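You operate a simulated robot arm through the tools that you are given. There is no shell and no other tool.

The job below is to be done with a simulated two-armed robot. You get a single attempt, and the scene is never put back.

## Task
Test the large blue bulb and sort it by what the tester shows.
Fine: stand it in the tester socket, clamp it with the purple lever, push the green button once, open the lever; good standing on the yellow tray, dud in the black tub; leave the other bulbs. Where these are worked on the way, their far stop is far enough and under half their travel is too little: purple lever.

Only the result counts: the job must be done as asked and must still hold three seconds after the hand-in. Knocking over, shifting, dropping, spilling or breaking anything else fails it.

## Robot
Two 7-joint arms with two-finger parallel grippers on one trunk, on a base that drives. Base frame: it is fixed to the floor where the robot stands at the start and does not move with it; the origin is under the middle of the robot, x ahead of it, y to its left, z up. Units: m, degrees, N and s.
The left shoulder is at the start at [0.07, 0.177, 1.07], the right one opposite. With the tool pointing down near the work surface each hand reaches from about 0.26 to 0.72 m from the robot's upright axis, wherever it stands, measured 20 degrees to its own side. Places, roughly: bulb tester [0.7, -1.4, 0.9]; green button [0.7, -1.3, 0.9]; inside of the black tub [0.5, -1, 0.9]; inside of the yellow tray [0.6, -1.2, 0.9]; large blue bulb, large green bulb, large red bulb [1, -1.5, 1]; purple lever [0.7, -1.4, 1]; tester socket [0.8, -1.5, 0.9]. Payload 3.43 kg a hand.
Tool frame (each hand has its own): the origin (TCP) lies between the finger pads and is the grasp point; the fingertips stand 0.03 m ahead of it; z points along the fingers, y is the line along which they close. Largest opening 0.094 m; finger width 0.028, thickness 0.01; the body of the gripper, 0.05 by 0.096 m, starts 0.055 m behind the TCP.
Orientation is that of the tool frame in the base frame, as [roll, pitch, yaw] about the fixed x, y, z axes, in that order (R = Rz(yaw) Ry(pitch) Rx(roll)). With the fingers straight down and closing along the base's y, the tool's x points along the base's -x, its y along +y and its z along -z.

## Interface
- The arms move only by the tool jog_arm. It takes "left_steps", "right_steps" or both (then of equal length, played together; a hand with none holds still); each is a list that holds one entry, the list of rows, each a list of 6 numbers: the shift along the tool's x, y, z in m, then the turn, a rotation vector about the tool's x, y, z in degrees. In form: [[[tx, ty, tz, rx, ry, rz], ...]]. A call has 1 to 20 rows; each row shifts and turns the commanded pose from where the row before left it, along the tool's axes as they then stand. "left_gripper" and "right_gripper" are, for a hand that has rows, the opening, from 0 (shut) to 1 (fully open), set as the call begins (left out, the last holds). A row lasts 0.2 s, in which the tool goes at most 0.05 m and 8.6 degrees; a call with a longer step from one row to the next is refused whole, and so is a gripper value outside its range. Where a pose cannot be reached the arm comes as near as it can. A force on the tool above 40 N (or 10 N above the force at the start of the call, whichever is more), or a blocked arm, ends the call early, and 0.2 s more pass. Each finger travels about 0.153 m/s and halts on what it meets, pressing with about 44 N; the grip force reading is that of the motor and also rises with nothing between the fingers. The clock runs only during rows and for 0.2 s after the last one: add rows that do not move to give the fingers time. The reply holds the time, the measured pose of the TCP, the force on the tool along the base axes, the opening and the grip force, in the units named above and with some noise, with the torque about the TCP (base axes, N m) and any sound that the robot's microphone picked up.
- Cameras (640 x 400 px; columns grow to the right, rows downward): "scene" is now at [0.1397, 0.0064, 1.3923]; the picture's right is [0.07, -1.00, 0.00], its down [-0.53, -0.04, -0.85] and it looks along [0.85, 0.06, -0.53] (base axes); focal length 283 px, centre (320, 200). "left" rides on the left gripper at [0.076, -0.014, -0.103] in its tool frame; the picture's right is [0.18, 0.98, 0.00], its down [-0.75, 0.14, -0.64] and it looks along [-0.63, 0.12, 0.77] (tool axes); focal length 243 px, centre (320, 200). "right" rides on the right gripper at [0.076, 0.014, -0.103] in its tool frame; the picture's right is [-0.18, 0.98, 0.00], its down [-0.75, -0.14, -0.64] and it looks along [-0.63, -0.12, 0.77] (tool axes); focal length 243 px, centre (320, 200). There is no depth. A picture from a camera that has moved, and an enlarged one, comes with that camera's place and axes in the base frame and with its lens.
- snapshot(camera): a new picture of that camera. No time passes.
- move_column(by): slides the trunk up (or, below 0, down) by that many m; the arms and the scene camera ride with it, the base frame stays. It gives what a move gives, with no picture.
- steer(legs): drives the robot by 1 to 6 legs, each [ahead, turn to the left] in m and degrees, along the robot's own axes; the way and the turn of a leg run together, so that a leg with both is an arc; at most 1.5 m and 180 degrees a leg. The arms and the cameras ride along, it lands a little off, and it stops where it bumps. It gives what a move gives.
- aim_head(pan, tilt): turns the head with the scene camera to pan (to the left, within 86 degrees either way) and tilt (down, from -29 to 69), counted from straight ahead of the robot. It gives what a move gives.
- inspect(camera, box): a new picture of the part [left, top, right, bottom] of that camera's present view, enlarged. No time passes.
- hand_in(): hands the job in; it is judged then, once.

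Places have to be worked out from the pictures, the camera data and where the tool is seen. Open the grippers and draw the arms clear of the work before you hand the job in, unless the task says otherwise.

The tools are called after "Emit:" as name(argument=value, ...) on one line, values as JSON. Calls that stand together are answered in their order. jog_arm: Moves the arms, as the interface text tells. Its arguments: {"type":"object","properties":{"left_steps":{"type":"array","items":{"type":"array","items":{"type":"array","items":{"type":"number"}}}},"left_gripper":{"type":"number"},"right_steps":{"type":"array","items":{"type":"array","items":{"type":"array","items":{"type":"number"}}}},"right_gripper":{"type":"number"}},"required":[]} The other tools are called the same way: move_column (by) slides the trunk up or down; steer (legs) drives the base; aim_head (pan, tilt) turns the head that bears the scene camera; snapshot (camera) takes a picture; inspect (camera, box) takes an enlarged picture of a part of a camera's view; hand_in () hands the job in.

At the start:

```text
time_s: 0.0
left_tcp_pos: [0.523, 0.2663, 1.1769]
left_tcp_rot: [179.9, 0.0, 180.0]
left_contact_force: [0.2, 0.4, -0.1]
left_ft_torque: [0.0, -0.03, -0.03]
left_width: 0.0937
left_grip_force: 0.1
right_tcp_pos: [0.4974, -0.1877, 1.1877]
right_tcp_rot: [180.0, 0.1, -179.9]
right_contact_force: [-0.1, -0.6, -0.3]
right_ft_torque: [0.01, -0.01, 0.02]
right_width: 0.0939
right_grip_force: 0.0
trunk travel left (down, up): [-0.65, 0.19]
robot x, y, heading: [-0.0007, 0.0016, -0.0]
head pan, tilt: [4.0, 31.8]
```

scene: 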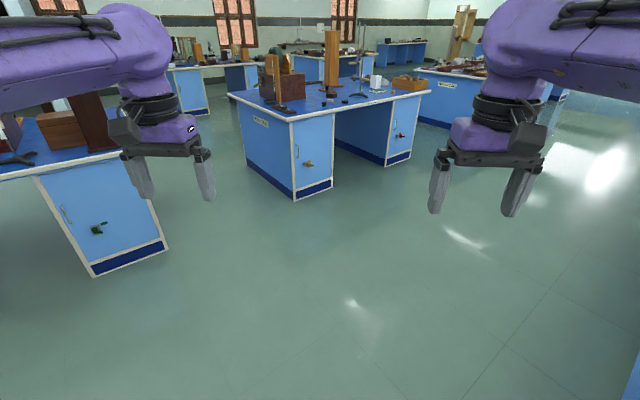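
right: 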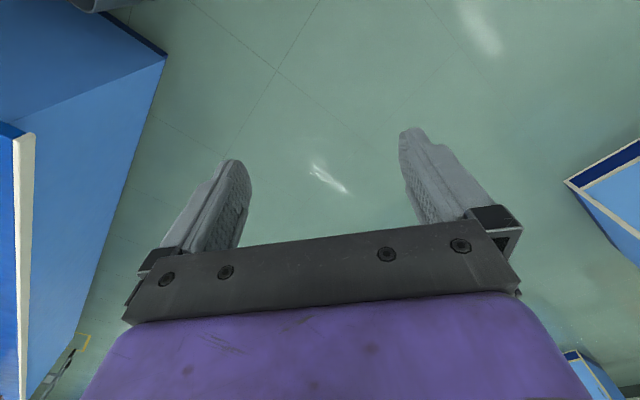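
left: 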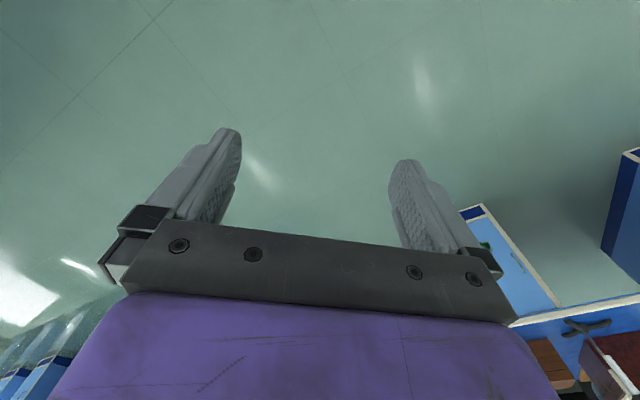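

The work area lies to the robot's right, outside the present view. I pan the head to the right to look at the bench.

Emit:
aim_head(pan=-65, tilt=25)

Emit:
snapshot(camera="scene")

```text
time_s: 1.4
left_tcp_pos: [0.5238, 0.2668, 1.1775]
left_tcp_rot: [180.0, 0.0, -180.0]
left_contact_force: [0.3, 0.5, -0.7]
left_ft_torque: [-0.03, 0.0, -0.05]
left_width: 0.094
left_grip_force: 0.1
right_tcp_pos: [0.497, -0.1869, 1.1867]
right_tcp_rot: [-180.0, 0.1, -180.0]
right_contact_force: [0.1, 0.1, 0.3]
right_ft_torque: [0.01, -0.02, 0.0]
right_width: 0.0939
right_grip_force: 0.1
trunk travel left (down, up): [-0.65, 0.19]
robot x, y, heading: [0.0035, -0.0006, 0.1]
head pan, tilt: [-65.0, 25.0]
```

```text
taken
camera scene: at [0.0893, -0.0833, 1.403], right [-0.91, -0.42, 0.0], down [-0.18, 0.38, -0.91], along [0.38, -0.82, -0.42], focal length 283 px, centre (320, 200)
```

scene: 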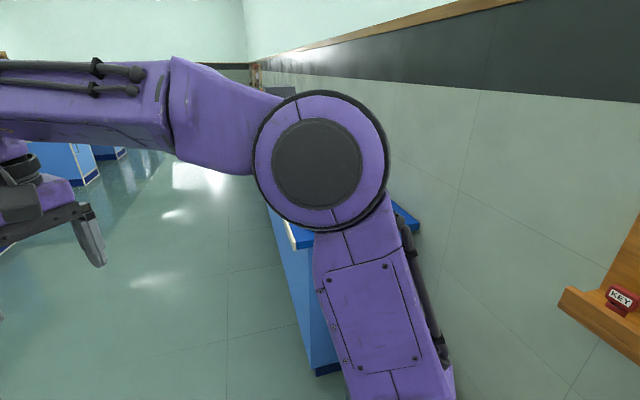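

The right arm blocks the view. I turn the robot in place to the right by about 60 degrees and look straight ahead at the bench.

Emit:
steer(legs=[[0, -62]])

Emit:
aim_head(pan=0, tilt=25)

Emit:
snapshot(camera="scene")

```text
time_s: 4.5
left_tcp_pos: [0.4794, -0.3366, 1.1776]
left_tcp_rot: [-180.0, 0.0, 117.9]
left_contact_force: [1.0, -0.6, -0.3]
left_ft_torque: [0.0, -0.02, -0.02]
left_width: 0.094
left_grip_force: 0.0
right_tcp_pos: [0.0663, -0.5279, 1.1882]
right_tcp_rot: [-180.0, 0.2, 117.7]
right_contact_force: [-0.4, -0.2, 0.4]
right_ft_torque: [0.01, 0.03, 0.0]
right_width: 0.0935
right_grip_force: 0.1
trunk travel left (down, up): [-0.65, 0.19]
robot x, y, heading: [-0.0024, -0.0006, -62.2]
head pan, tilt: [-65.0, 25.0]
```

```text
time_s: 5.9
left_tcp_pos: [0.4803, -0.3374, 1.1781]
left_tcp_rot: [-180.0, 0.1, 117.8]
left_contact_force: [-0.4, -0.3, -0.2]
left_ft_torque: [-0.02, -0.04, 0.02]
left_width: 0.094
left_grip_force: 0.1
right_tcp_pos: [0.0654, -0.5276, 1.1872]
right_tcp_rot: [-179.9, 0.2, 117.7]
right_contact_force: [-0.4, 0.1, -0.4]
right_ft_torque: [0.0, 0.02, 0.02]
right_width: 0.0939
right_grip_force: 0.0
trunk travel left (down, up): [-0.65, 0.19]
robot x, y, heading: [-0.0013, -0.0023, -62.3]
head pan, tilt: [0.0, 25.0]
```

```text
taken
camera scene: at [0.0666, -0.1257, 1.403], right [-0.88, -0.47, 0.0], down [-0.2, 0.37, -0.91], along [0.42, -0.8, -0.42], focal length 283 px, centre (320, 200)
```

scene: 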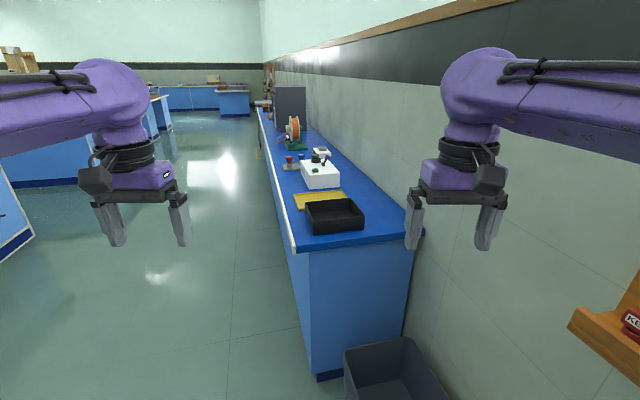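

The bench is now in view with tub, tray, tester and bulbs. I enlarge the region for detail.

Emit:
inspect(camera="scene", box=[240, 80, 440, 270])

Emit:
inspect(camera="scene", box=[270, 130, 370, 200])

```text
2.11 times, centred on (340, 175) of scene
camera zoom: at [0.0666, -0.1257, 1.403], right [-0.88, -0.47, 0.0], down [-0.2, 0.37, -0.91], along [0.42, -0.8, -0.42], focal length 596 px, centre (278, 253)
```

zoom: 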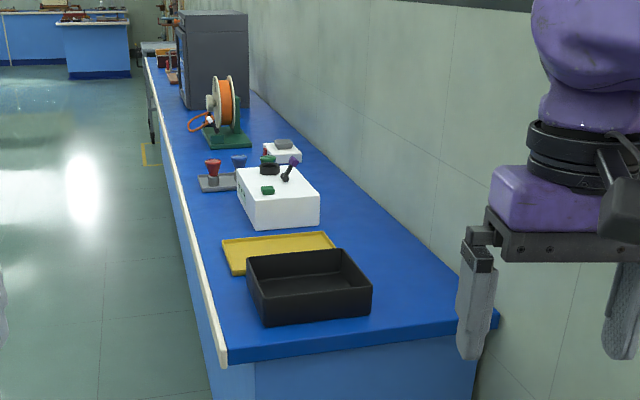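

```text
5.71 times, centred on (320, 165) of scene
camera zoom: at [0.0666, -0.1257, 1.403], right [-0.88, -0.47, 0.0], down [-0.2, 0.37, -0.91], along [0.42, -0.8, -0.42], focal length 1617 px, centre (320, 400)
```

zoom: 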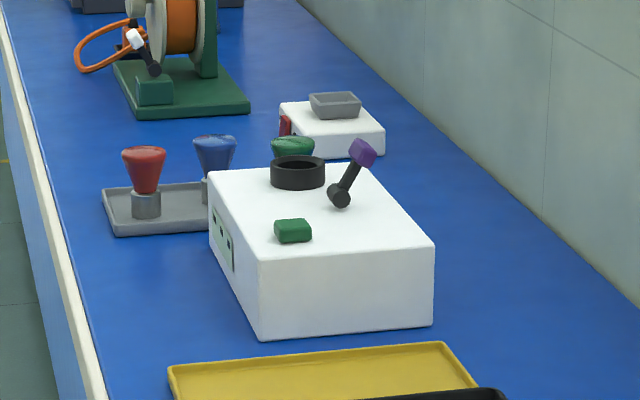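

The bench's aisle edge starts near (0.48, -0.75) and runs along a heading of about -48 degrees; the tester, tray and bulbs sit 0.1–0.3 m in from that edge. I drive out into the aisle alongside the bench, then I will turn to face it.

Emit:
steer(legs=[[0, 35], [1.5, 0], [0, -110]])

Emit:
aim_head(pan=0, tilt=40)

Emit:
snapshot(camera="scene")

```text
time_s: 19.5
left_tcp_pos: [1.0838, -1.2448, 1.178]
left_tcp_rot: [180.0, 0.0, 40.7]
left_contact_force: [0.3, 0.7, -0.1]
left_ft_torque: [0.0, -0.02, 0.01]
left_width: 0.0938
left_grip_force: 0.1
right_tcp_pos: [0.8074, -0.8829, 1.1889]
right_tcp_rot: [180.0, 0.1, 40.6]
right_contact_force: [-0.6, 0.0, -0.9]
right_ft_torque: [0.0, -0.01, 0.05]
right_width: 0.0937
right_grip_force: 0.1
trunk travel left (down, up): [-0.65, 0.19]
robot x, y, heading: [1.3071, -0.7018, -139.3]
head pan, tilt: [0.0, 25.0]
```

```text
time_s: 20.3
left_tcp_pos: [1.0842, -1.2439, 1.1772]
left_tcp_rot: [-180.0, 0.0, 40.7]
left_contact_force: [0.3, 0.6, -0.4]
left_ft_torque: [0.02, 0.02, 0.02]
left_width: 0.0937
left_grip_force: 0.1
right_tcp_pos: [0.8075, -0.8831, 1.1862]
right_tcp_rot: [180.0, 0.0, 40.6]
right_contact_force: [0.6, 0.5, 0.4]
right_ft_torque: [-0.02, 0.01, 0.02]
right_width: 0.0941
right_grip_force: 0.1
trunk travel left (down, up): [-0.65, 0.19]
robot x, y, heading: [1.3067, -0.7022, -139.3]
head pan, tilt: [0.0, 40.0]
```

```text
taken
camera scene: at [1.2041, -0.7891, 1.3798], right [-0.65, 0.76, 0.0], down [0.49, 0.42, -0.77], along [-0.58, -0.5, -0.64], focal length 283 px, centre (320, 200)
```

scene: 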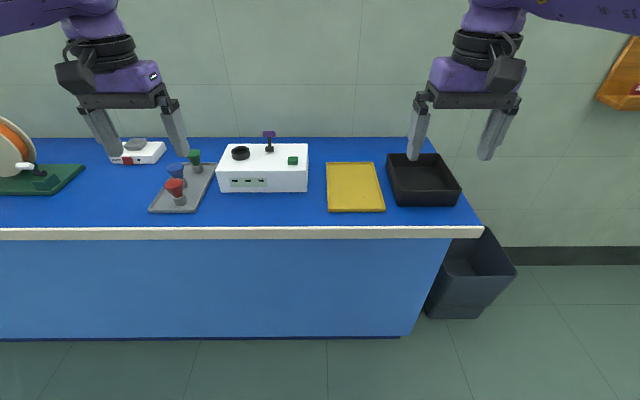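

Now the bench is squarely ahead. I enlarge the tester and the bulb rack to read the details.

Emit:
inspect(camera="scene", box=[140, 120, 320, 220])

Emit:
inspect(camera="scene", box=[210, 125, 315, 200])

```text
3.56 times, centred on (230, 170) of scene
camera zoom: at [1.2041, -0.7891, 1.3798], right [-0.65, 0.76, 0.0], down [0.49, 0.42, -0.77], along [-0.58, -0.5, -0.64], focal length 1006 px, centre (640, 307)
```

zoom: 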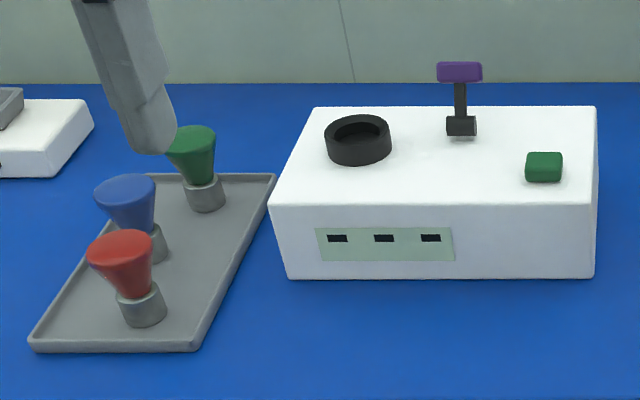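

```text
5.33 times, centred on (262, 162) of scene
camera zoom: at [1.2041, -0.7891, 1.3798], right [-0.65, 0.76, 0.0], down [0.49, 0.42, -0.77], along [-0.58, -0.5, -0.64], focal length 1510 px, centre (627, 400)
```

zoom: 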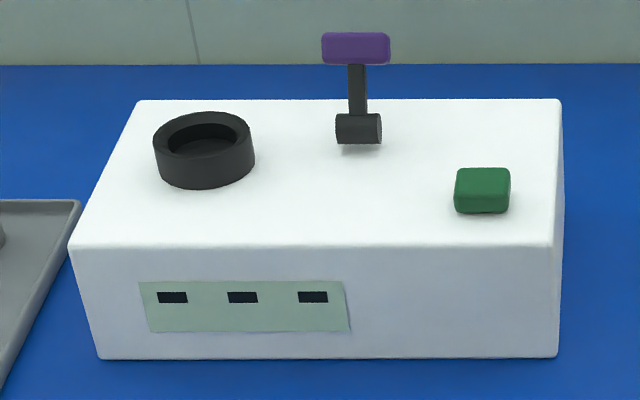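

The bench normal is about -139 degrees, so the robot already faces it squarely, its axis about 0.66 m from the edge. I drive 0.2 m closer first and check clearance.

Emit:
steer(legs=[[0.2, 0]])

Emit:
aim_head(pan=0, tilt=60)

Emit:
snapshot(camera="scene")

```text
time_s: 21.9
left_tcp_pos: [0.9336, -1.3712, 1.1783]
left_tcp_rot: [-179.9, 0.1, 40.6]
left_contact_force: [-0.9, -0.1, -0.1]
left_ft_torque: [0.02, -0.01, 0.01]
left_width: 0.0939
left_grip_force: 0.1
right_tcp_pos: [0.6576, -1.0093, 1.1883]
right_tcp_rot: [-180.0, 0.0, 40.5]
right_contact_force: [-0.9, -0.2, -0.6]
right_ft_torque: [0.0, -0.01, 0.02]
right_width: 0.0939
right_grip_force: 0.1
trunk travel left (down, up): [-0.65, 0.19]
robot x, y, heading: [1.1596, -0.8309, -139.4]
head pan, tilt: [0.0, 40.0]
```

```text
time_s: 22.7
left_tcp_pos: [0.9332, -1.3732, 1.1773]
left_tcp_rot: [-180.0, 0.0, 40.6]
left_contact_force: [0.5, -1.0, 0.0]
left_ft_torque: [0.04, -0.01, -0.04]
left_width: 0.0939
left_grip_force: 0.0
right_tcp_pos: [0.6568, -1.0111, 1.1879]
right_tcp_rot: [179.9, 0.0, 40.5]
right_contact_force: [0.3, 0.0, -0.8]
right_ft_torque: [0.0, -0.02, 0.0]
right_width: 0.0938
right_grip_force: 0.1
trunk travel left (down, up): [-0.65, 0.19]
robot x, y, heading: [1.1566, -0.8319, -139.4]
head pan, tilt: [0.0, 60.0]
```

```text
taken
camera scene: at [1.0684, -0.9055, 1.353], right [-0.65, 0.76, 0.0], down [0.66, 0.56, -0.5], along [-0.38, -0.33, -0.87], focal length 283 px, centre (320, 200)
```

scene: 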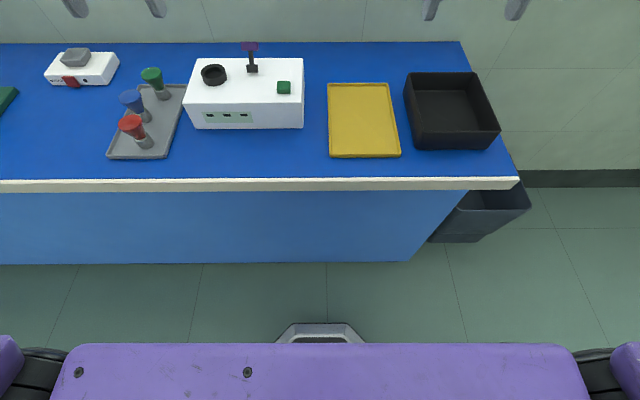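

The base front reaches about 0.25 m ahead of the axis and the bench edge is now about 0.45 m ahead, so I can go about 0.12 m closer.

Emit:
steer(legs=[[0.12, 0]])

Emit:
aim_head(pan=15, tilt=52)

Emit:
snapshot(camera="scene")

Emit:
snapshot(camera="left")

```text
time_s: 23.9
left_tcp_pos: [0.8427, -1.4497, 1.1774]
left_tcp_rot: [-180.0, 0.1, 40.5]
left_contact_force: [0.3, 0.1, -0.3]
left_ft_torque: [0.0, 0.01, 0.0]
left_width: 0.0942
left_grip_force: 0.1
right_tcp_pos: [0.5662, -1.0882, 1.1876]
right_tcp_rot: [180.0, 0.1, 40.7]
right_contact_force: [0.5, 0.9, -0.5]
right_ft_torque: [0.03, 0.0, -0.03]
right_width: 0.0942
right_grip_force: 0.0
trunk travel left (down, up): [-0.65, 0.19]
robot x, y, heading: [1.0639, -0.9079, -139.4]
head pan, tilt: [0.0, 60.0]
```

```text
time_s: 24.7
left_tcp_pos: [0.8425, -1.4509, 1.1783]
left_tcp_rot: [-180.0, 0.1, 40.6]
left_contact_force: [-0.1, 0.0, -0.5]
left_ft_torque: [0.01, 0.03, 0.0]
left_width: 0.0941
left_grip_force: 0.1
right_tcp_pos: [0.5657, -1.0889, 1.1865]
right_tcp_rot: [-180.0, 0.1, 40.6]
right_contact_force: [-0.1, -1.0, -0.7]
right_ft_torque: [0.0, -0.02, 0.04]
right_width: 0.0939
right_grip_force: 0.1
trunk travel left (down, up): [-0.65, 0.19]
robot x, y, heading: [1.0627, -0.9068, -139.3]
head pan, tilt: [15.0, 52.0]
```

```text
taken
camera scene: at [0.9847, -1.0028, 1.3628], right [-0.82, 0.57, 0.0], down [0.45, 0.65, -0.61], along [-0.35, -0.51, -0.79], focal length 283 px, centre (320, 200)
```

scene: 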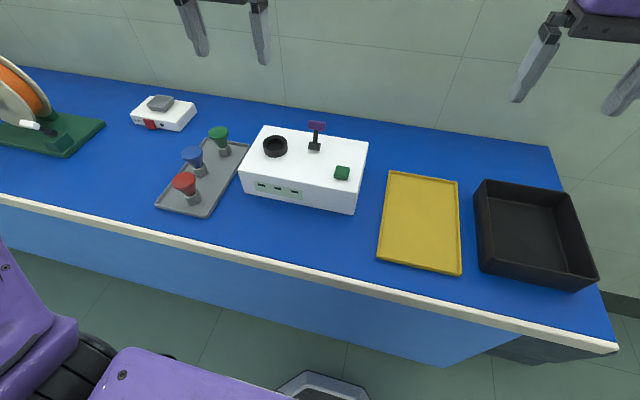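

```text
taken
camera left: at [0.8913, -1.3904, 1.2804], right [0.78, -0.63, 0.0], down [-0.48, -0.6, 0.64], along [-0.4, -0.5, -0.77], focal length 243 px, centre (320, 200)
```

left: 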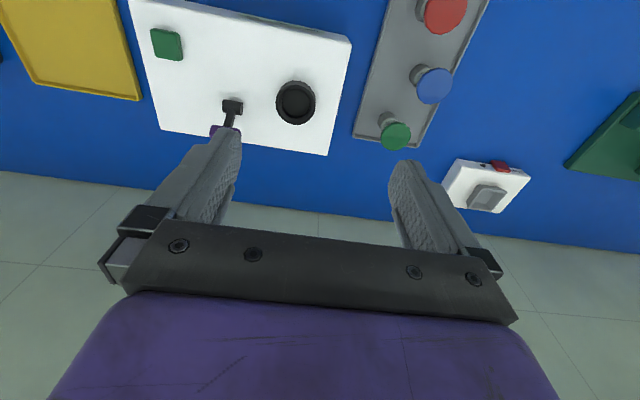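

All objects are in both the head and the left wrist views. I take enlarged views of both for measuring.

Emit:
inspect(camera="scene", box=[150, 110, 390, 260])

Emit:
inspect(camera="left", box=[200, 0, 488, 180])

```text
2.67 times, centred on (270, 185) of scene
camera zoom: at [0.9847, -1.0028, 1.3628], right [-0.82, 0.57, 0.0], down [0.45, 0.65, -0.61], along [-0.35, -0.51, -0.79], focal length 755 px, centre (453, 240)
```

zoom: 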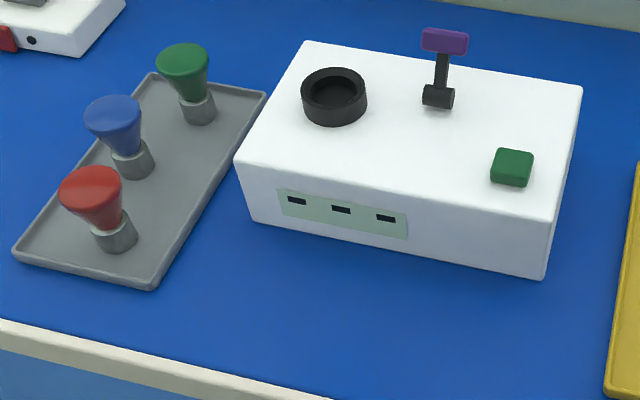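

```text
2.22 times, centred on (344, 90) of left
camera zoom: at [0.8913, -1.3904, 1.2804], right [0.78, -0.63, 0.0], down [-0.48, -0.6, 0.64], along [-0.4, -0.5, -0.77], focal length 539 px, centre (267, 444)
```

zoom: 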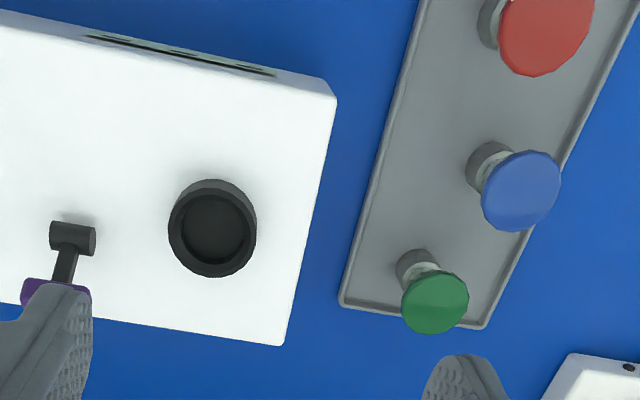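

From the two views: blue bulb top at about (0.953, -1.561, 0.925) with its base bottom near z 0.862, socket ring centre at (0.794, -1.457) with its top at z 0.949, lever hub at (0.725, -1.406, 0.942), and button top at (0.722, -1.310, 0.945). I move the left hand above the blue bulb, keeping the height clear, and check with the wrist camera.

Emit:
jog_arm(left_steps=[[[0.0024, 0.0311, 0.0256, 0, 0, 0], [0.0024, 0.0311, 0.0256, 0, 0, 0], [0.0024, 0.0311, 0.0256, 0, 0, 0], [0.0024, 0.0311, 0.0256, 0, 0, 0], [0.0024, 0.0311, 0.0256, 0, 0, 0], [0, 0, 0, 0, 0, 0]]], left_gripper=1.0)

Emit:
snapshot(camera="left")

Emit:
snapshot(camera="scene")

```text
time_s: 26.1
left_tcp_pos: [0.9503, -1.5616, 1.0479]
left_tcp_rot: [-180.0, 0.1, 40.6]
left_contact_force: [0.2, -0.2, 0.0]
left_ft_torque: [0.0, -0.01, 0.01]
left_width: 0.0939
left_grip_force: 0.1
right_tcp_pos: [0.5657, -1.088, 1.1885]
right_tcp_rot: [179.9, 0.1, 40.6]
right_contact_force: [0.3, 0.0, 0.3]
right_ft_torque: [0.0, 0.0, -0.01]
right_width: 0.0939
right_grip_force: 0.1
trunk travel left (down, up): [-0.65, 0.19]
robot x, y, heading: [1.0647, -0.9102, -139.6]
head pan, tilt: [15.0, 52.0]
```

```text
taken
camera left: at [1.0001, -1.5004, 1.1512], right [0.78, -0.63, 0.0], down [-0.48, -0.6, 0.64], along [-0.4, -0.5, -0.77], focal length 243 px, centre (320, 200)
```

left: 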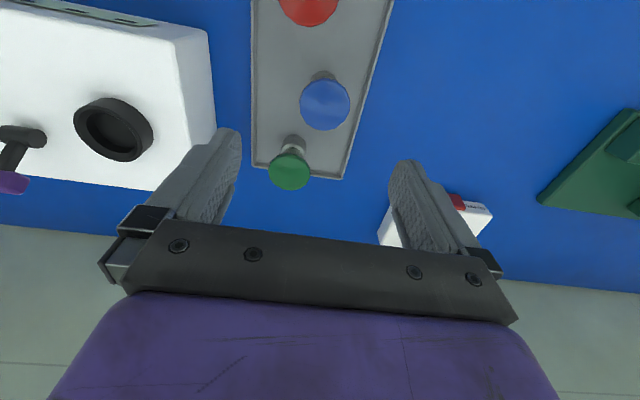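

```text
taken
camera scene: at [0.9849, -1.0017, 1.3629], right [-0.83, 0.56, 0.0], down [0.45, 0.65, -0.62], along [-0.35, -0.51, -0.79], focal length 283 px, centre (320, 200)
```

scene: 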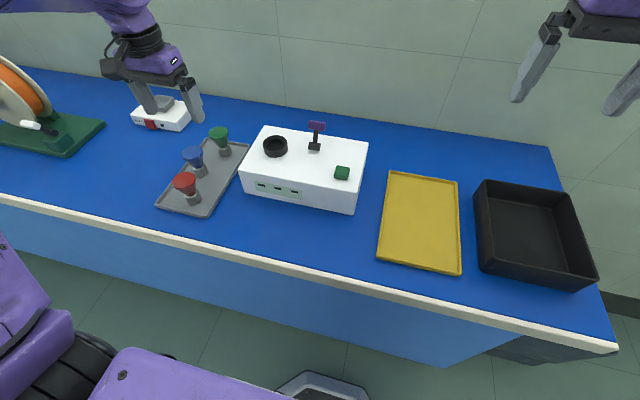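

The bulb appears almost centred under the hand. I zoom in on it to refine the lateral offset.

Emit:
inspect(camera="left", box=[240, 50, 400, 150])

```text
4.00 times, centred on (320, 100) of left
camera zoom: at [1.0001, -1.5004, 1.1512], right [0.78, -0.63, 0.0], down [-0.48, -0.6, 0.64], along [-0.4, -0.5, -0.77], focal length 970 px, centre (320, 600)
```

zoom: 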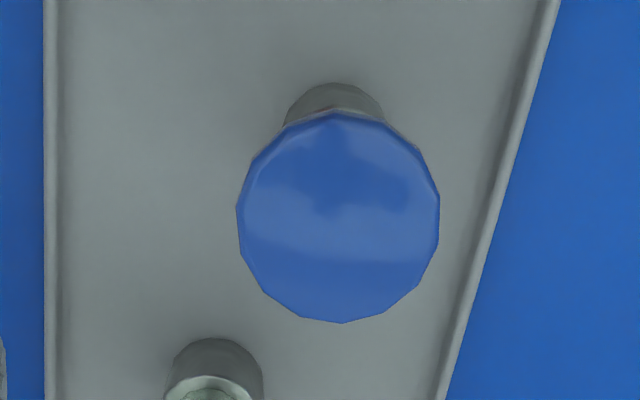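

The bulb is about 4 mm to the tool's +y and 2 mm to +x of the TCP axis. I correct that and descend to just above the bulb top.

Emit:
jog_arm(left_steps=[[[0.002, 0.004, 0.015, 0, 0, 0], [0, 0, 0.025, 0, 0, 0], [0, 0, 0.025, 0, 0, 0], [0, 0, 0.01, 0, 0, 0], [0, 0, 0, 0, 0, 0]]])

Emit:
snapshot(camera="left")

Emit:
inspect(camera="scene", box=[110, 90, 270, 220])

```text
time_s: 27.3
left_tcp_pos: [0.956, -1.5636, 0.9744]
left_tcp_rot: [180.0, 0.1, 40.6]
left_contact_force: [-0.3, -0.5, -0.1]
left_ft_torque: [0.02, 0.02, -0.02]
left_width: 0.0939
left_grip_force: 0.1
right_tcp_pos: [0.5657, -1.0889, 1.1885]
right_tcp_rot: [180.0, 0.1, 40.5]
right_contact_force: [-0.6, 0.5, 0.1]
right_ft_torque: [-0.06, -0.01, 0.0]
right_width: 0.0938
right_grip_force: 0.1
trunk travel left (down, up): [-0.65, 0.19]
robot x, y, heading: [1.0669, -0.9106, -139.6]
head pan, tilt: [15.0, 52.0]
```

```text
taken
camera left: at [1.0059, -1.503, 1.0771], right [0.78, -0.63, 0.0], down [-0.48, -0.6, 0.64], along [-0.4, -0.5, -0.77], focal length 243 px, centre (320, 200)
```

left: 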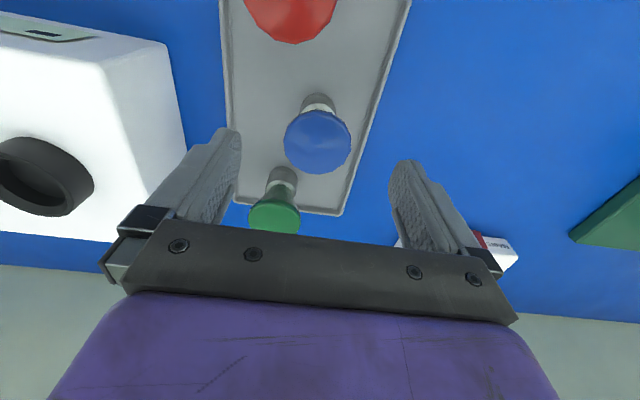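

```text
3.08 times, centred on (190, 155) of scene
camera zoom: at [0.9851, -1.0024, 1.3629], right [-0.83, 0.56, 0.0], down [0.45, 0.65, -0.62], along [-0.35, -0.51, -0.79], focal length 871 px, centre (720, 338)
```

zoom: 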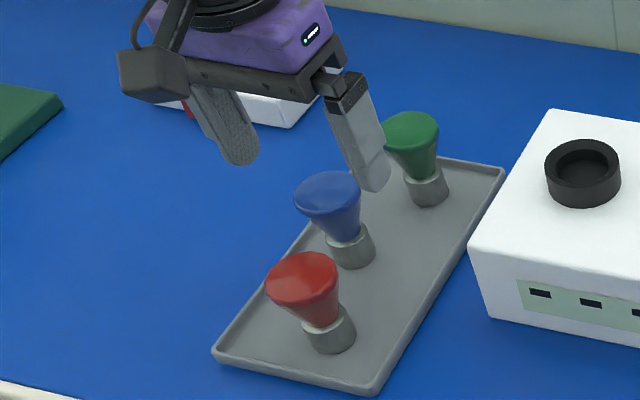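

The bulb is now centred between the fingers. I lower so the fingertips sit alongside the glass, above the metal base.

Emit:
jog_arm(left_steps=[[[0, -0.001, 0.02, 0, 0, 0], [0, 0, 0.02, 0, 0, 0], [0, 0, 0.016, 0, 0, 0], [0, 0, 0, 0, 0, 0]]])

Emit:
snapshot(camera="left")

Emit:
inspect(camera="scene", box=[110, 90, 270, 220])

```text
time_s: 28.3
left_tcp_pos: [0.9554, -1.5613, 0.9183]
left_tcp_rot: [180.0, 0.1, 40.5]
left_contact_force: [0.9, 0.5, -1.0]
left_ft_torque: [0.0, 0.0, 0.0]
left_width: 0.0938
left_grip_force: 0.0
right_tcp_pos: [0.5665, -1.0883, 1.1879]
right_tcp_rot: [180.0, 0.1, 40.6]
right_contact_force: [-0.6, -0.3, 0.0]
right_ft_torque: [0.04, -0.01, 0.0]
right_width: 0.0941
right_grip_force: 0.0
trunk travel left (down, up): [-0.65, 0.19]
robot x, y, heading: [1.0674, -0.912, -139.3]
head pan, tilt: [15.0, 52.0]
```

```text
taken
camera left: at [1.0058, -1.5013, 1.0214], right [0.78, -0.63, 0.0], down [-0.48, -0.6, 0.64], along [-0.4, -0.5, -0.77], focal length 243 px, centre (320, 200)
```

left: 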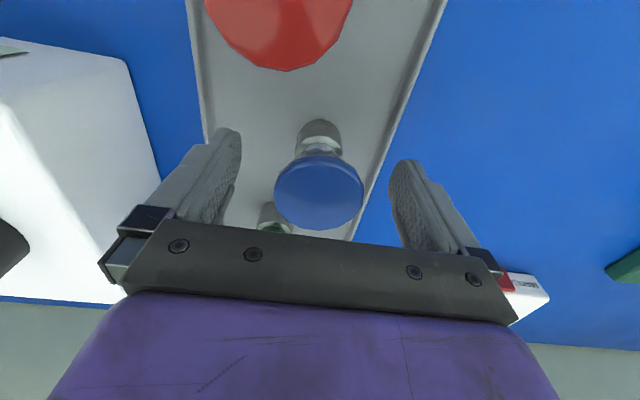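

```text
3.08 times, centred on (190, 155) of scene
camera zoom: at [0.9852, -1.0024, 1.3629], right [-0.83, 0.56, 0.0], down [0.44, 0.65, -0.62], along [-0.35, -0.51, -0.79], focal length 871 px, centre (720, 338)
```

zoom: 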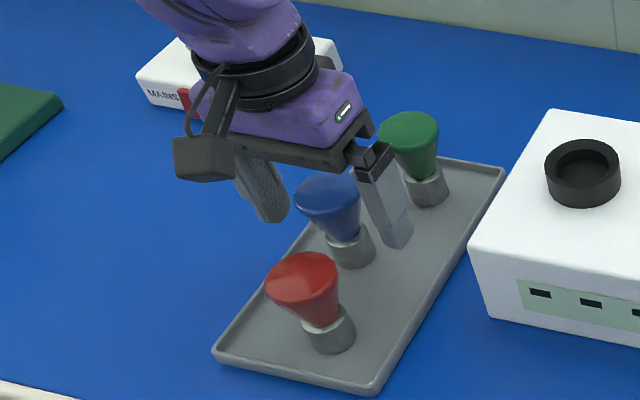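

The fingertips straddle the glass with the metal base below them. I close the gripper on the bulb without moving.

Emit:
jog_arm(left_steps=[[[0, 0, 0, 0, 0, 0], [0, 0, 0, 0, 0, 0], [0, 0, 0, 0, 0, 0]]], left_gripper=0.3)

Emit:
inspect(camera="scene", box=[110, 90, 270, 220])

Emit:
snapshot(camera="left")

```text
time_s: 29.1
left_tcp_pos: [0.9553, -1.5633, 0.9187]
left_tcp_rot: [-179.9, 0.0, 40.6]
left_contact_force: [0.6, -0.2, -0.3]
left_ft_torque: [-0.01, -0.02, -0.01]
left_width: 0.0487
left_grip_force: 44.1
right_tcp_pos: [0.5662, -1.089, 1.1874]
right_tcp_rot: [-179.9, 0.2, 40.5]
right_contact_force: [-0.1, -0.8, 0.8]
right_ft_torque: [0.0, -0.02, 0.0]
right_width: 0.0941
right_grip_force: 0.0
trunk travel left (down, up): [-0.65, 0.19]
robot x, y, heading: [1.0634, -0.9076, -139.5]
head pan, tilt: [15.0, 52.0]
```

```text
3.08 times, centred on (190, 155) of scene
camera zoom: at [0.9852, -1.0027, 1.3629], right [-0.83, 0.56, 0.0], down [0.44, 0.65, -0.62], along [-0.35, -0.51, -0.79], focal length 871 px, centre (720, 338)
```

zoom: 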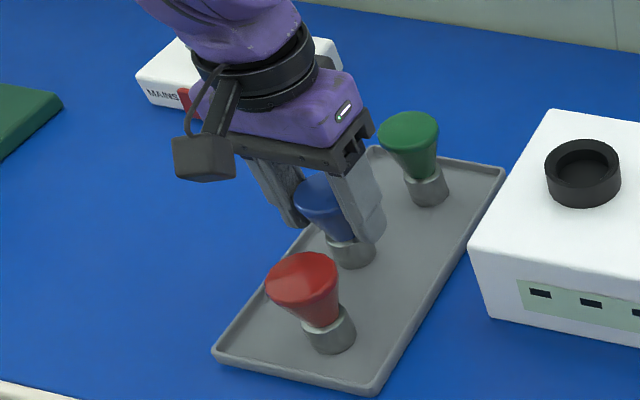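

```text
taken
camera left: at [1.0057, -1.5015, 1.0214], right [0.78, -0.63, 0.0], down [-0.48, -0.6, 0.64], along [-0.4, -0.5, -0.77], focal length 243 px, centre (320, 200)
```

left: 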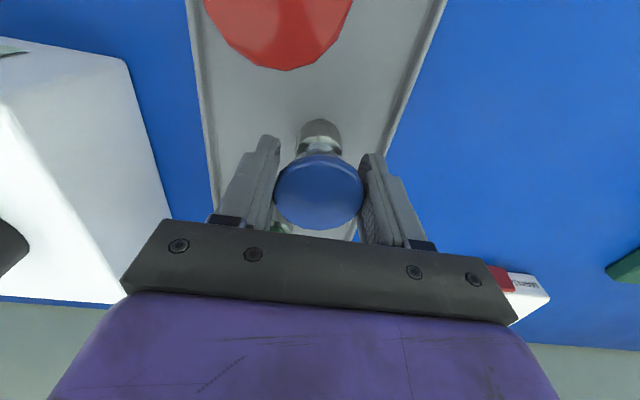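

The grip holds at a width of 0.0487 m. I lift the bulb straight up 0.15 m and check that it hangs upright.

Emit:
jog_arm(left_steps=[[[0, 0, -0.015, 0, 0, 0], [0, 0, -0.03, 0, 0, 0], [0, 0, -0.035, 0, 0, 0], [0, 0, -0.035, 0, 0, 0], [0, 0, -0.035, 0, 0, 0], [0, 0, 0, 0, 0, 0], [0, 0, 0, 0, 0, 0]]])

Emit:
inspect(camera="scene", box=[110, 50, 350, 200])

Emit:
snapshot(camera="left")

```text
time_s: 30.7
left_tcp_pos: [0.9544, -1.562, 1.0667]
left_tcp_rot: [-180.0, 0.1, 40.5]
left_contact_force: [-0.2, 0.3, -0.2]
left_ft_torque: [0.0, -0.01, 0.03]
left_width: 0.0489
left_grip_force: 43.5
right_tcp_pos: [0.5658, -1.0892, 1.1877]
right_tcp_rot: [-180.0, 0.1, 40.6]
right_contact_force: [0.2, -0.6, 0.1]
right_ft_torque: [-0.04, 0.01, -0.02]
right_width: 0.0941
right_grip_force: 0.1
trunk travel left (down, up): [-0.65, 0.19]
robot x, y, heading: [1.0639, -0.9083, -139.3]
head pan, tilt: [15.0, 52.0]
```

```text
2.67 times, centred on (230, 125) of scene
camera zoom: at [0.9852, -1.0026, 1.3629], right [-0.83, 0.56, 0.0], down [0.44, 0.65, -0.62], along [-0.35, -0.51, -0.79], focal length 755 px, centre (560, 400)
```

zoom: 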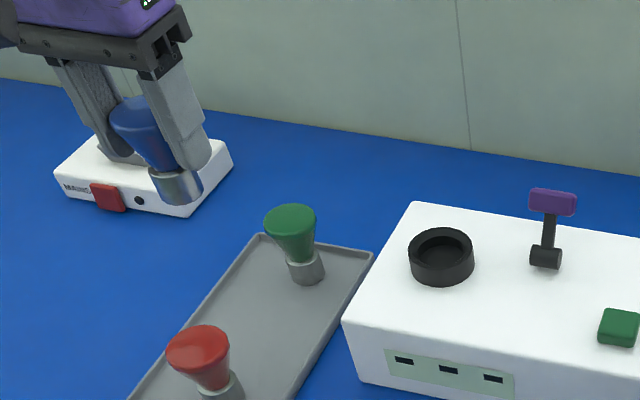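

```text
taken
camera left: at [1.0044, -1.5018, 1.1699], right [0.78, -0.63, 0.0], down [-0.48, -0.6, 0.64], along [-0.4, -0.5, -0.77], focal length 243 px, centre (320, 200)
```

left: 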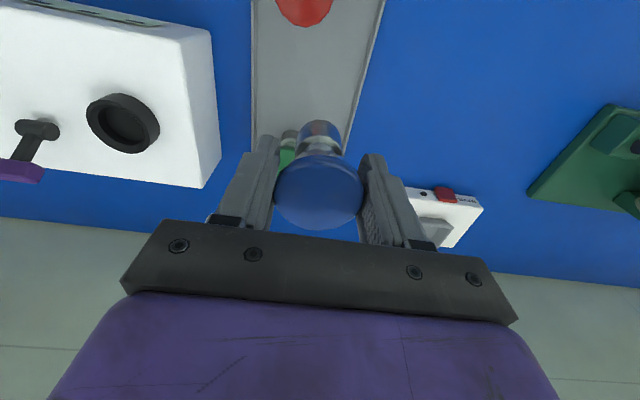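

The bulb is held upright. I carry it level to a hover above the tester socket and check the alignment with the wrist camera.

Emit:
jog_arm(left_steps=[[[-0.0104, -0.0366, 0, 0, 0, 0], [-0.0104, -0.0366, 0, 0, 0, 0], [-0.0104, -0.0366, 0, 0, 0, 0], [-0.0104, -0.0366, 0, 0, 0, 0], [-0.0104, -0.0366, 0, 0, 0, 0], [0, 0, 0, 0, 0, 0], [0, 0, 0, 0, 0, 0]]])

Emit:
snapshot(camera="left")

Emit:
inspect(camera="left", box=[240, 60, 400, 160])

Emit:
inspect(camera="scene", box=[190, 50, 390, 200])

```text
time_s: 32.3
left_tcp_pos: [0.7968, -1.455, 1.0693]
left_tcp_rot: [180.0, 0.1, 40.7]
left_contact_force: [-0.4, 0.2, -0.2]
left_ft_torque: [-0.01, 0.0, 0.0]
left_width: 0.0492
left_grip_force: 43.2
right_tcp_pos: [0.5654, -1.0895, 1.1865]
right_tcp_rot: [-180.0, 0.1, 40.6]
right_contact_force: [-0.6, 0.2, -0.2]
right_ft_torque: [0.0, 0.0, -0.01]
right_width: 0.0943
right_grip_force: 0.0
trunk travel left (down, up): [-0.65, 0.19]
robot x, y, heading: [1.0645, -0.9079, -139.3]
head pan, tilt: [15.0, 52.0]
```

```text
taken
camera left: at [0.8468, -1.3943, 1.1726], right [0.78, -0.63, 0.0], down [-0.48, -0.6, 0.64], along [-0.4, -0.5, -0.77], focal length 243 px, centre (320, 200)
```

left: 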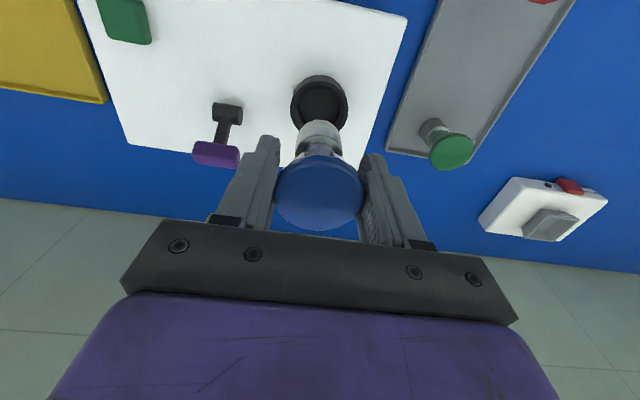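

```text
4.00 times, centred on (320, 110) of left
camera zoom: at [0.8468, -1.3943, 1.1726], right [0.78, -0.63, 0.0], down [-0.48, -0.6, 0.64], along [-0.4, -0.5, -0.77], focal length 970 px, centre (320, 560)
```

zoom: 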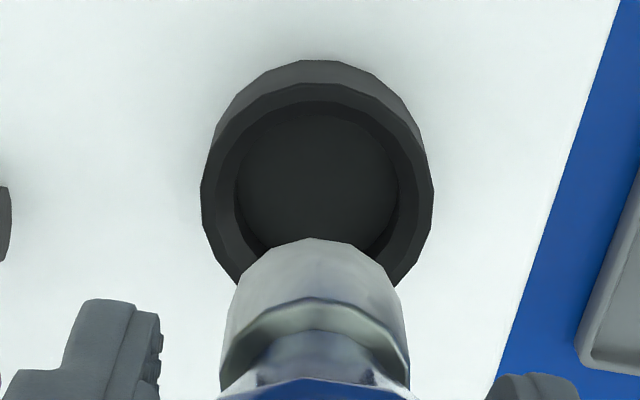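

```text
2.67 times, centred on (290, 125) of scene
camera zoom: at [0.9849, -1.0025, 1.3629], right [-0.83, 0.56, 0.0], down [0.45, 0.65, -0.62], along [-0.35, -0.51, -0.79], focal length 755 px, centre (400, 400)
```

zoom: 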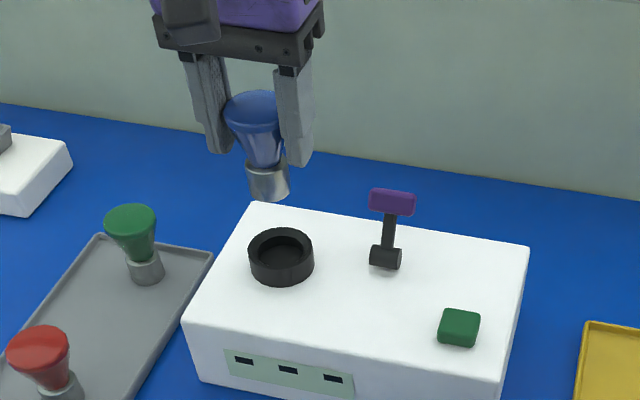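

The held base and the socket hole line up within about 1 mm in both directions (hole about 37 mm, base about 30 mm across). I lower until the base is just above the ring and check again.

Emit:
jog_arm(left_steps=[[[0.0005, 0, 0.02, 0, 0, 0], [0, 0, 0.02, 0, 0, 0], [0, 0, 0.012, 0, 0, 0], [0, 0, 0, 0, 0, 0]]])

Emit:
inspect(camera="left", box=[240, 60, 400, 160])

Emit:
inspect(camera="scene", box=[210, 80, 370, 200])

```text
time_s: 33.3
left_tcp_pos: [0.7975, -1.4561, 1.0154]
left_tcp_rot: [179.9, 0.1, 40.6]
left_contact_force: [0.7, 0.3, -0.9]
left_ft_torque: [0.02, -0.04, -0.01]
left_width: 0.0488
left_grip_force: 44.0
right_tcp_pos: [0.5664, -1.0872, 1.1884]
right_tcp_rot: [179.9, 0.1, 40.6]
right_contact_force: [0.2, 0.1, 0.3]
right_ft_torque: [-0.02, 0.0, 0.01]
right_width: 0.0941
right_grip_force: 0.2
trunk travel left (down, up): [-0.65, 0.19]
robot x, y, heading: [1.0654, -0.9079, -139.5]
head pan, tilt: [15.0, 52.0]
```

```text
4.00 times, centred on (320, 110) of left
camera zoom: at [0.8469, -1.3956, 1.1191], right [0.78, -0.63, 0.0], down [-0.48, -0.6, 0.64], along [-0.4, -0.5, -0.77], focal length 970 px, centre (320, 560)
```

zoom: 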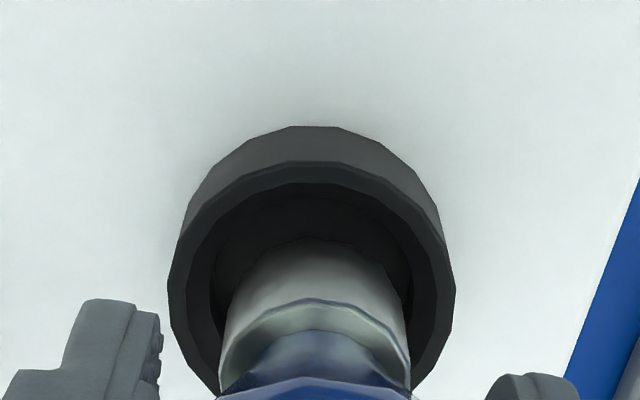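

```text
3.33 times, centred on (290, 140) of scene
camera zoom: at [0.9851, -1.0026, 1.3629], right [-0.83, 0.56, 0.0], down [0.44, 0.65, -0.62], along [-0.35, -0.51, -0.79], focal length 943 px, centre (420, 400)
```

zoom: 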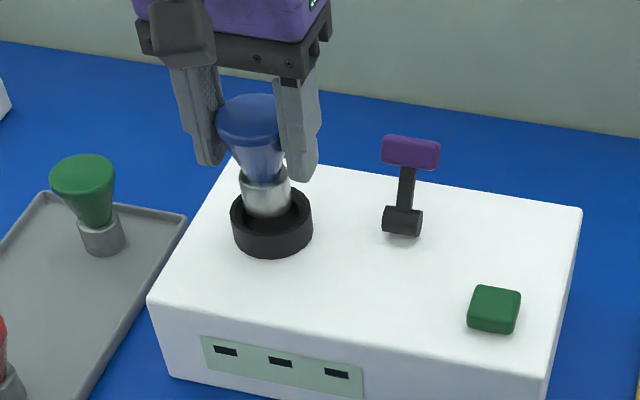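

The base is just above the ring and near centred, so I nudge it 1 mm and lower gently in small steps until it seats.

Emit:
jog_arm(left_steps=[[[0.0012, -0.001, 0.004, 0, 0, 0], [0, 0, 0.006, 0, 0, 0], [0, 0, 0.006, 0, 0, 0], [0, 0, 0.005, 0, 0, 0], [0, 0, 0, 0, 0, 0]]])

Emit:
inspect(camera="scene", box=[210, 80, 370, 200])

Emit:
inspect(camera="left", box=[200, 60, 440, 240])

```text
time_s: 34.5
left_tcp_pos: [0.7971, -1.4549, 0.9998]
left_tcp_rot: [-180.0, 0.5, 40.6]
left_contact_force: [-3.1, -7.1, 24.4]
left_ft_torque: [-0.32, 0.05, 0.03]
left_width: 0.0489
left_grip_force: 43.9
right_tcp_pos: [0.5669, -1.087, 1.1896]
right_tcp_rot: [-180.0, 0.3, 40.6]
right_contact_force: [0.0, 0.1, 0.1]
right_ft_torque: [0.0, 0.0, 0.02]
right_width: 0.0941
right_grip_force: 0.0
trunk travel left (down, up): [-0.65, 0.19]
robot x, y, heading: [1.0673, -0.9047, -139.2]
head pan, tilt: [15.0, 52.0]
```

```text
3.33 times, centred on (290, 140) of scene
camera zoom: at [0.9862, -1.0005, 1.3635], right [-0.83, 0.56, 0.0], down [0.44, 0.65, -0.62], along [-0.35, -0.51, -0.79], focal length 943 px, centre (420, 400)
```

zoom: 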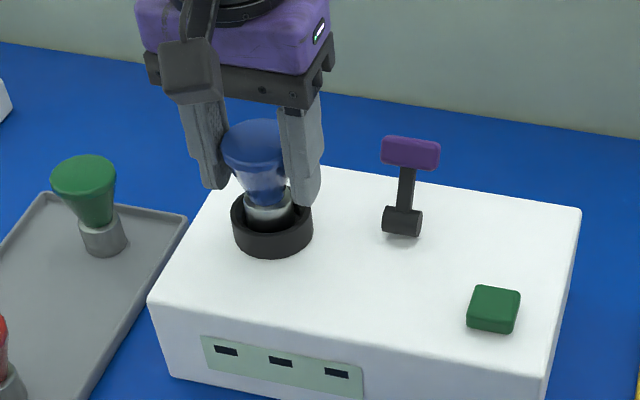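

```text
2.22 times, centred on (320, 150) of left
camera zoom: at [0.848, -1.3934, 1.1015], right [0.78, -0.63, 0.0], down [-0.48, -0.59, 0.65], along [-0.41, -0.5, -0.76], focal length 539 px, centre (320, 311)
```

zoom: 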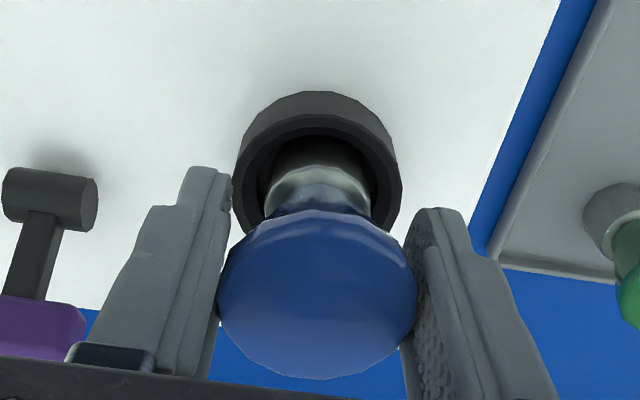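

At TCP z about 1.000 there is 24 N of upward force, which could be the socket floor or a rim contact. I back off, shift 2 mm away from the robot and lower again to compare the contact height.

Emit:
jog_arm(left_steps=[[[0, 0, -0.006, 0, 0, 0], [0, 0, -0.006, 0, 0, 0], [0, 0, 0, 0, 0, 0]]])

Emit:
inspect(camera="left", box=[240, 60, 400, 160])

Emit:
inspect(camera="scene", box=[240, 110, 320, 170])

```text
time_s: 35.3
left_tcp_pos: [0.7977, -1.4543, 1.0062]
left_tcp_rot: [180.0, 0.0, 40.6]
left_contact_force: [0.9, 0.2, -0.8]
left_ft_torque: [-0.03, 0.03, 0.02]
left_width: 0.0487
left_grip_force: 43.9
right_tcp_pos: [0.5665, -1.0887, 1.1878]
right_tcp_rot: [180.0, 0.1, 40.7]
right_contact_force: [0.0, -0.6, 0.4]
right_ft_torque: [0.05, 0.01, -0.01]
right_width: 0.0941
right_grip_force: 0.0
trunk travel left (down, up): [-0.65, 0.19]
robot x, y, heading: [1.0645, -0.9069, -139.7]
head pan, tilt: [15.0, 52.0]
```

```text
4.00 times, centred on (320, 110) of left
camera zoom: at [0.8472, -1.3939, 1.1101], right [0.78, -0.63, 0.0], down [-0.48, -0.6, 0.64], along [-0.4, -0.5, -0.77], focal length 970 px, centre (320, 560)
```

zoom: 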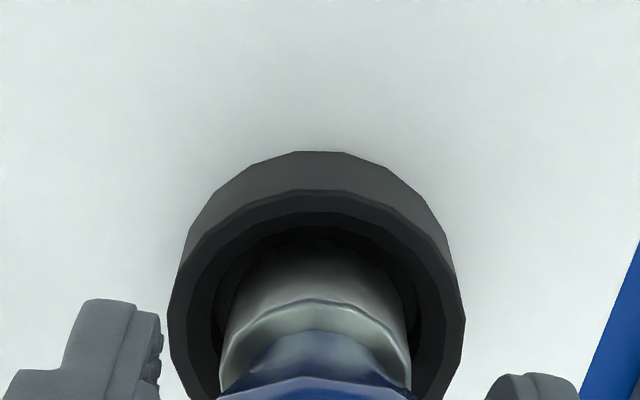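

```text
6.67 times, centred on (280, 140) of scene
camera zoom: at [0.9851, -1.0025, 1.3628], right [-0.83, 0.56, 0.0], down [0.45, 0.65, -0.62], along [-0.35, -0.51, -0.79], focal length 1887 px, centre (587, 600)
```

zoom: 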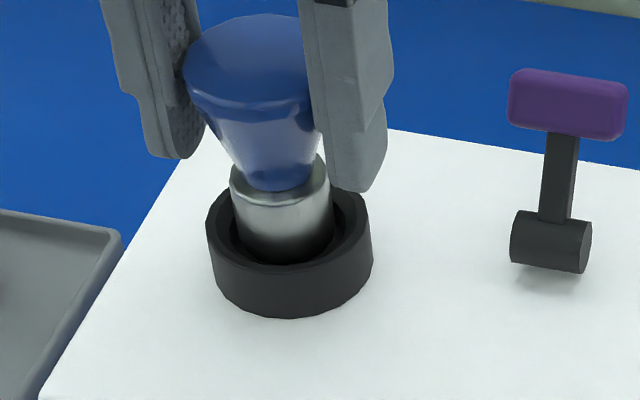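

The base sits inside the ring opening but about 1.5 mm toward the robot side. I shift it 1.5 mm away from the robot and lower again.

Emit:
jog_arm(left_steps=[[[-0.0015, -0.0005, 0, 0, 0, 0], [0, 0, 0.004, 0, 0, 0], [0, 0, 0.003, 0, 0, 0], [0, 0, 0.003, 0, 0, 0], [0, 0, 0, 0, 0, 0]]])

Emit:
inspect(camera="scene", box=[240, 110, 320, 170])

Emit:
inspect(camera="left", box=[240, 60, 400, 160])

```text
time_s: 36.5
left_tcp_pos: [0.7967, -1.4551, 0.9997]
left_tcp_rot: [-179.9, 0.2, 40.6]
left_contact_force: [0.3, -3.2, 11.9]
left_ft_torque: [-0.13, -0.07, -0.04]
left_width: 0.0488
left_grip_force: 44.2
right_tcp_pos: [0.5663, -1.0889, 1.1891]
right_tcp_rot: [179.9, 0.1, 40.6]
right_contact_force: [0.6, -0.9, 0.1]
right_ft_torque: [-0.02, 0.0, 0.01]
right_width: 0.0937
right_grip_force: 0.1
trunk travel left (down, up): [-0.65, 0.19]
robot x, y, heading: [1.0674, -0.907, -139.6]
head pan, tilt: [15.0, 52.0]
```

```text
6.67 times, centred on (280, 140) of scene
camera zoom: at [0.9859, -1.0017, 1.3632], right [-0.83, 0.56, 0.0], down [0.44, 0.65, -0.62], along [-0.35, -0.51, -0.79], focal length 1887 px, centre (587, 600)
```

zoom: 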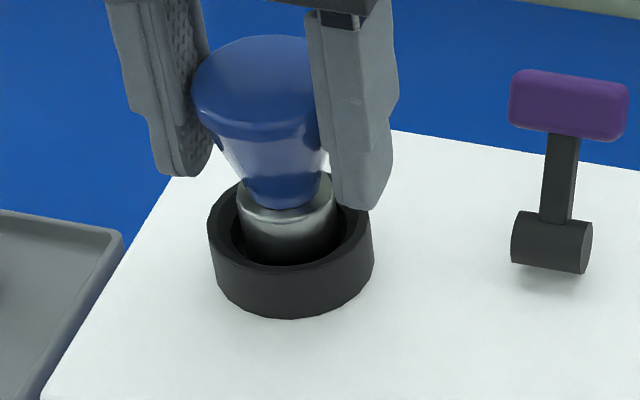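

```text
4.00 times, centred on (320, 110) of left
camera zoom: at [0.8463, -1.3941, 1.1018], right [0.78, -0.63, 0.0], down [-0.48, -0.6, 0.65], along [-0.4, -0.5, -0.76], focal length 970 px, centre (320, 560)
```

zoom: 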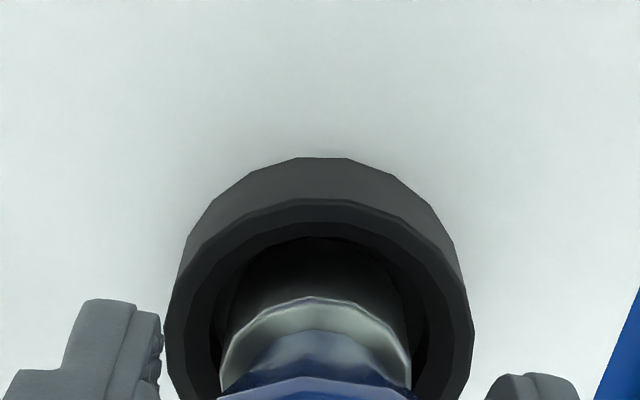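

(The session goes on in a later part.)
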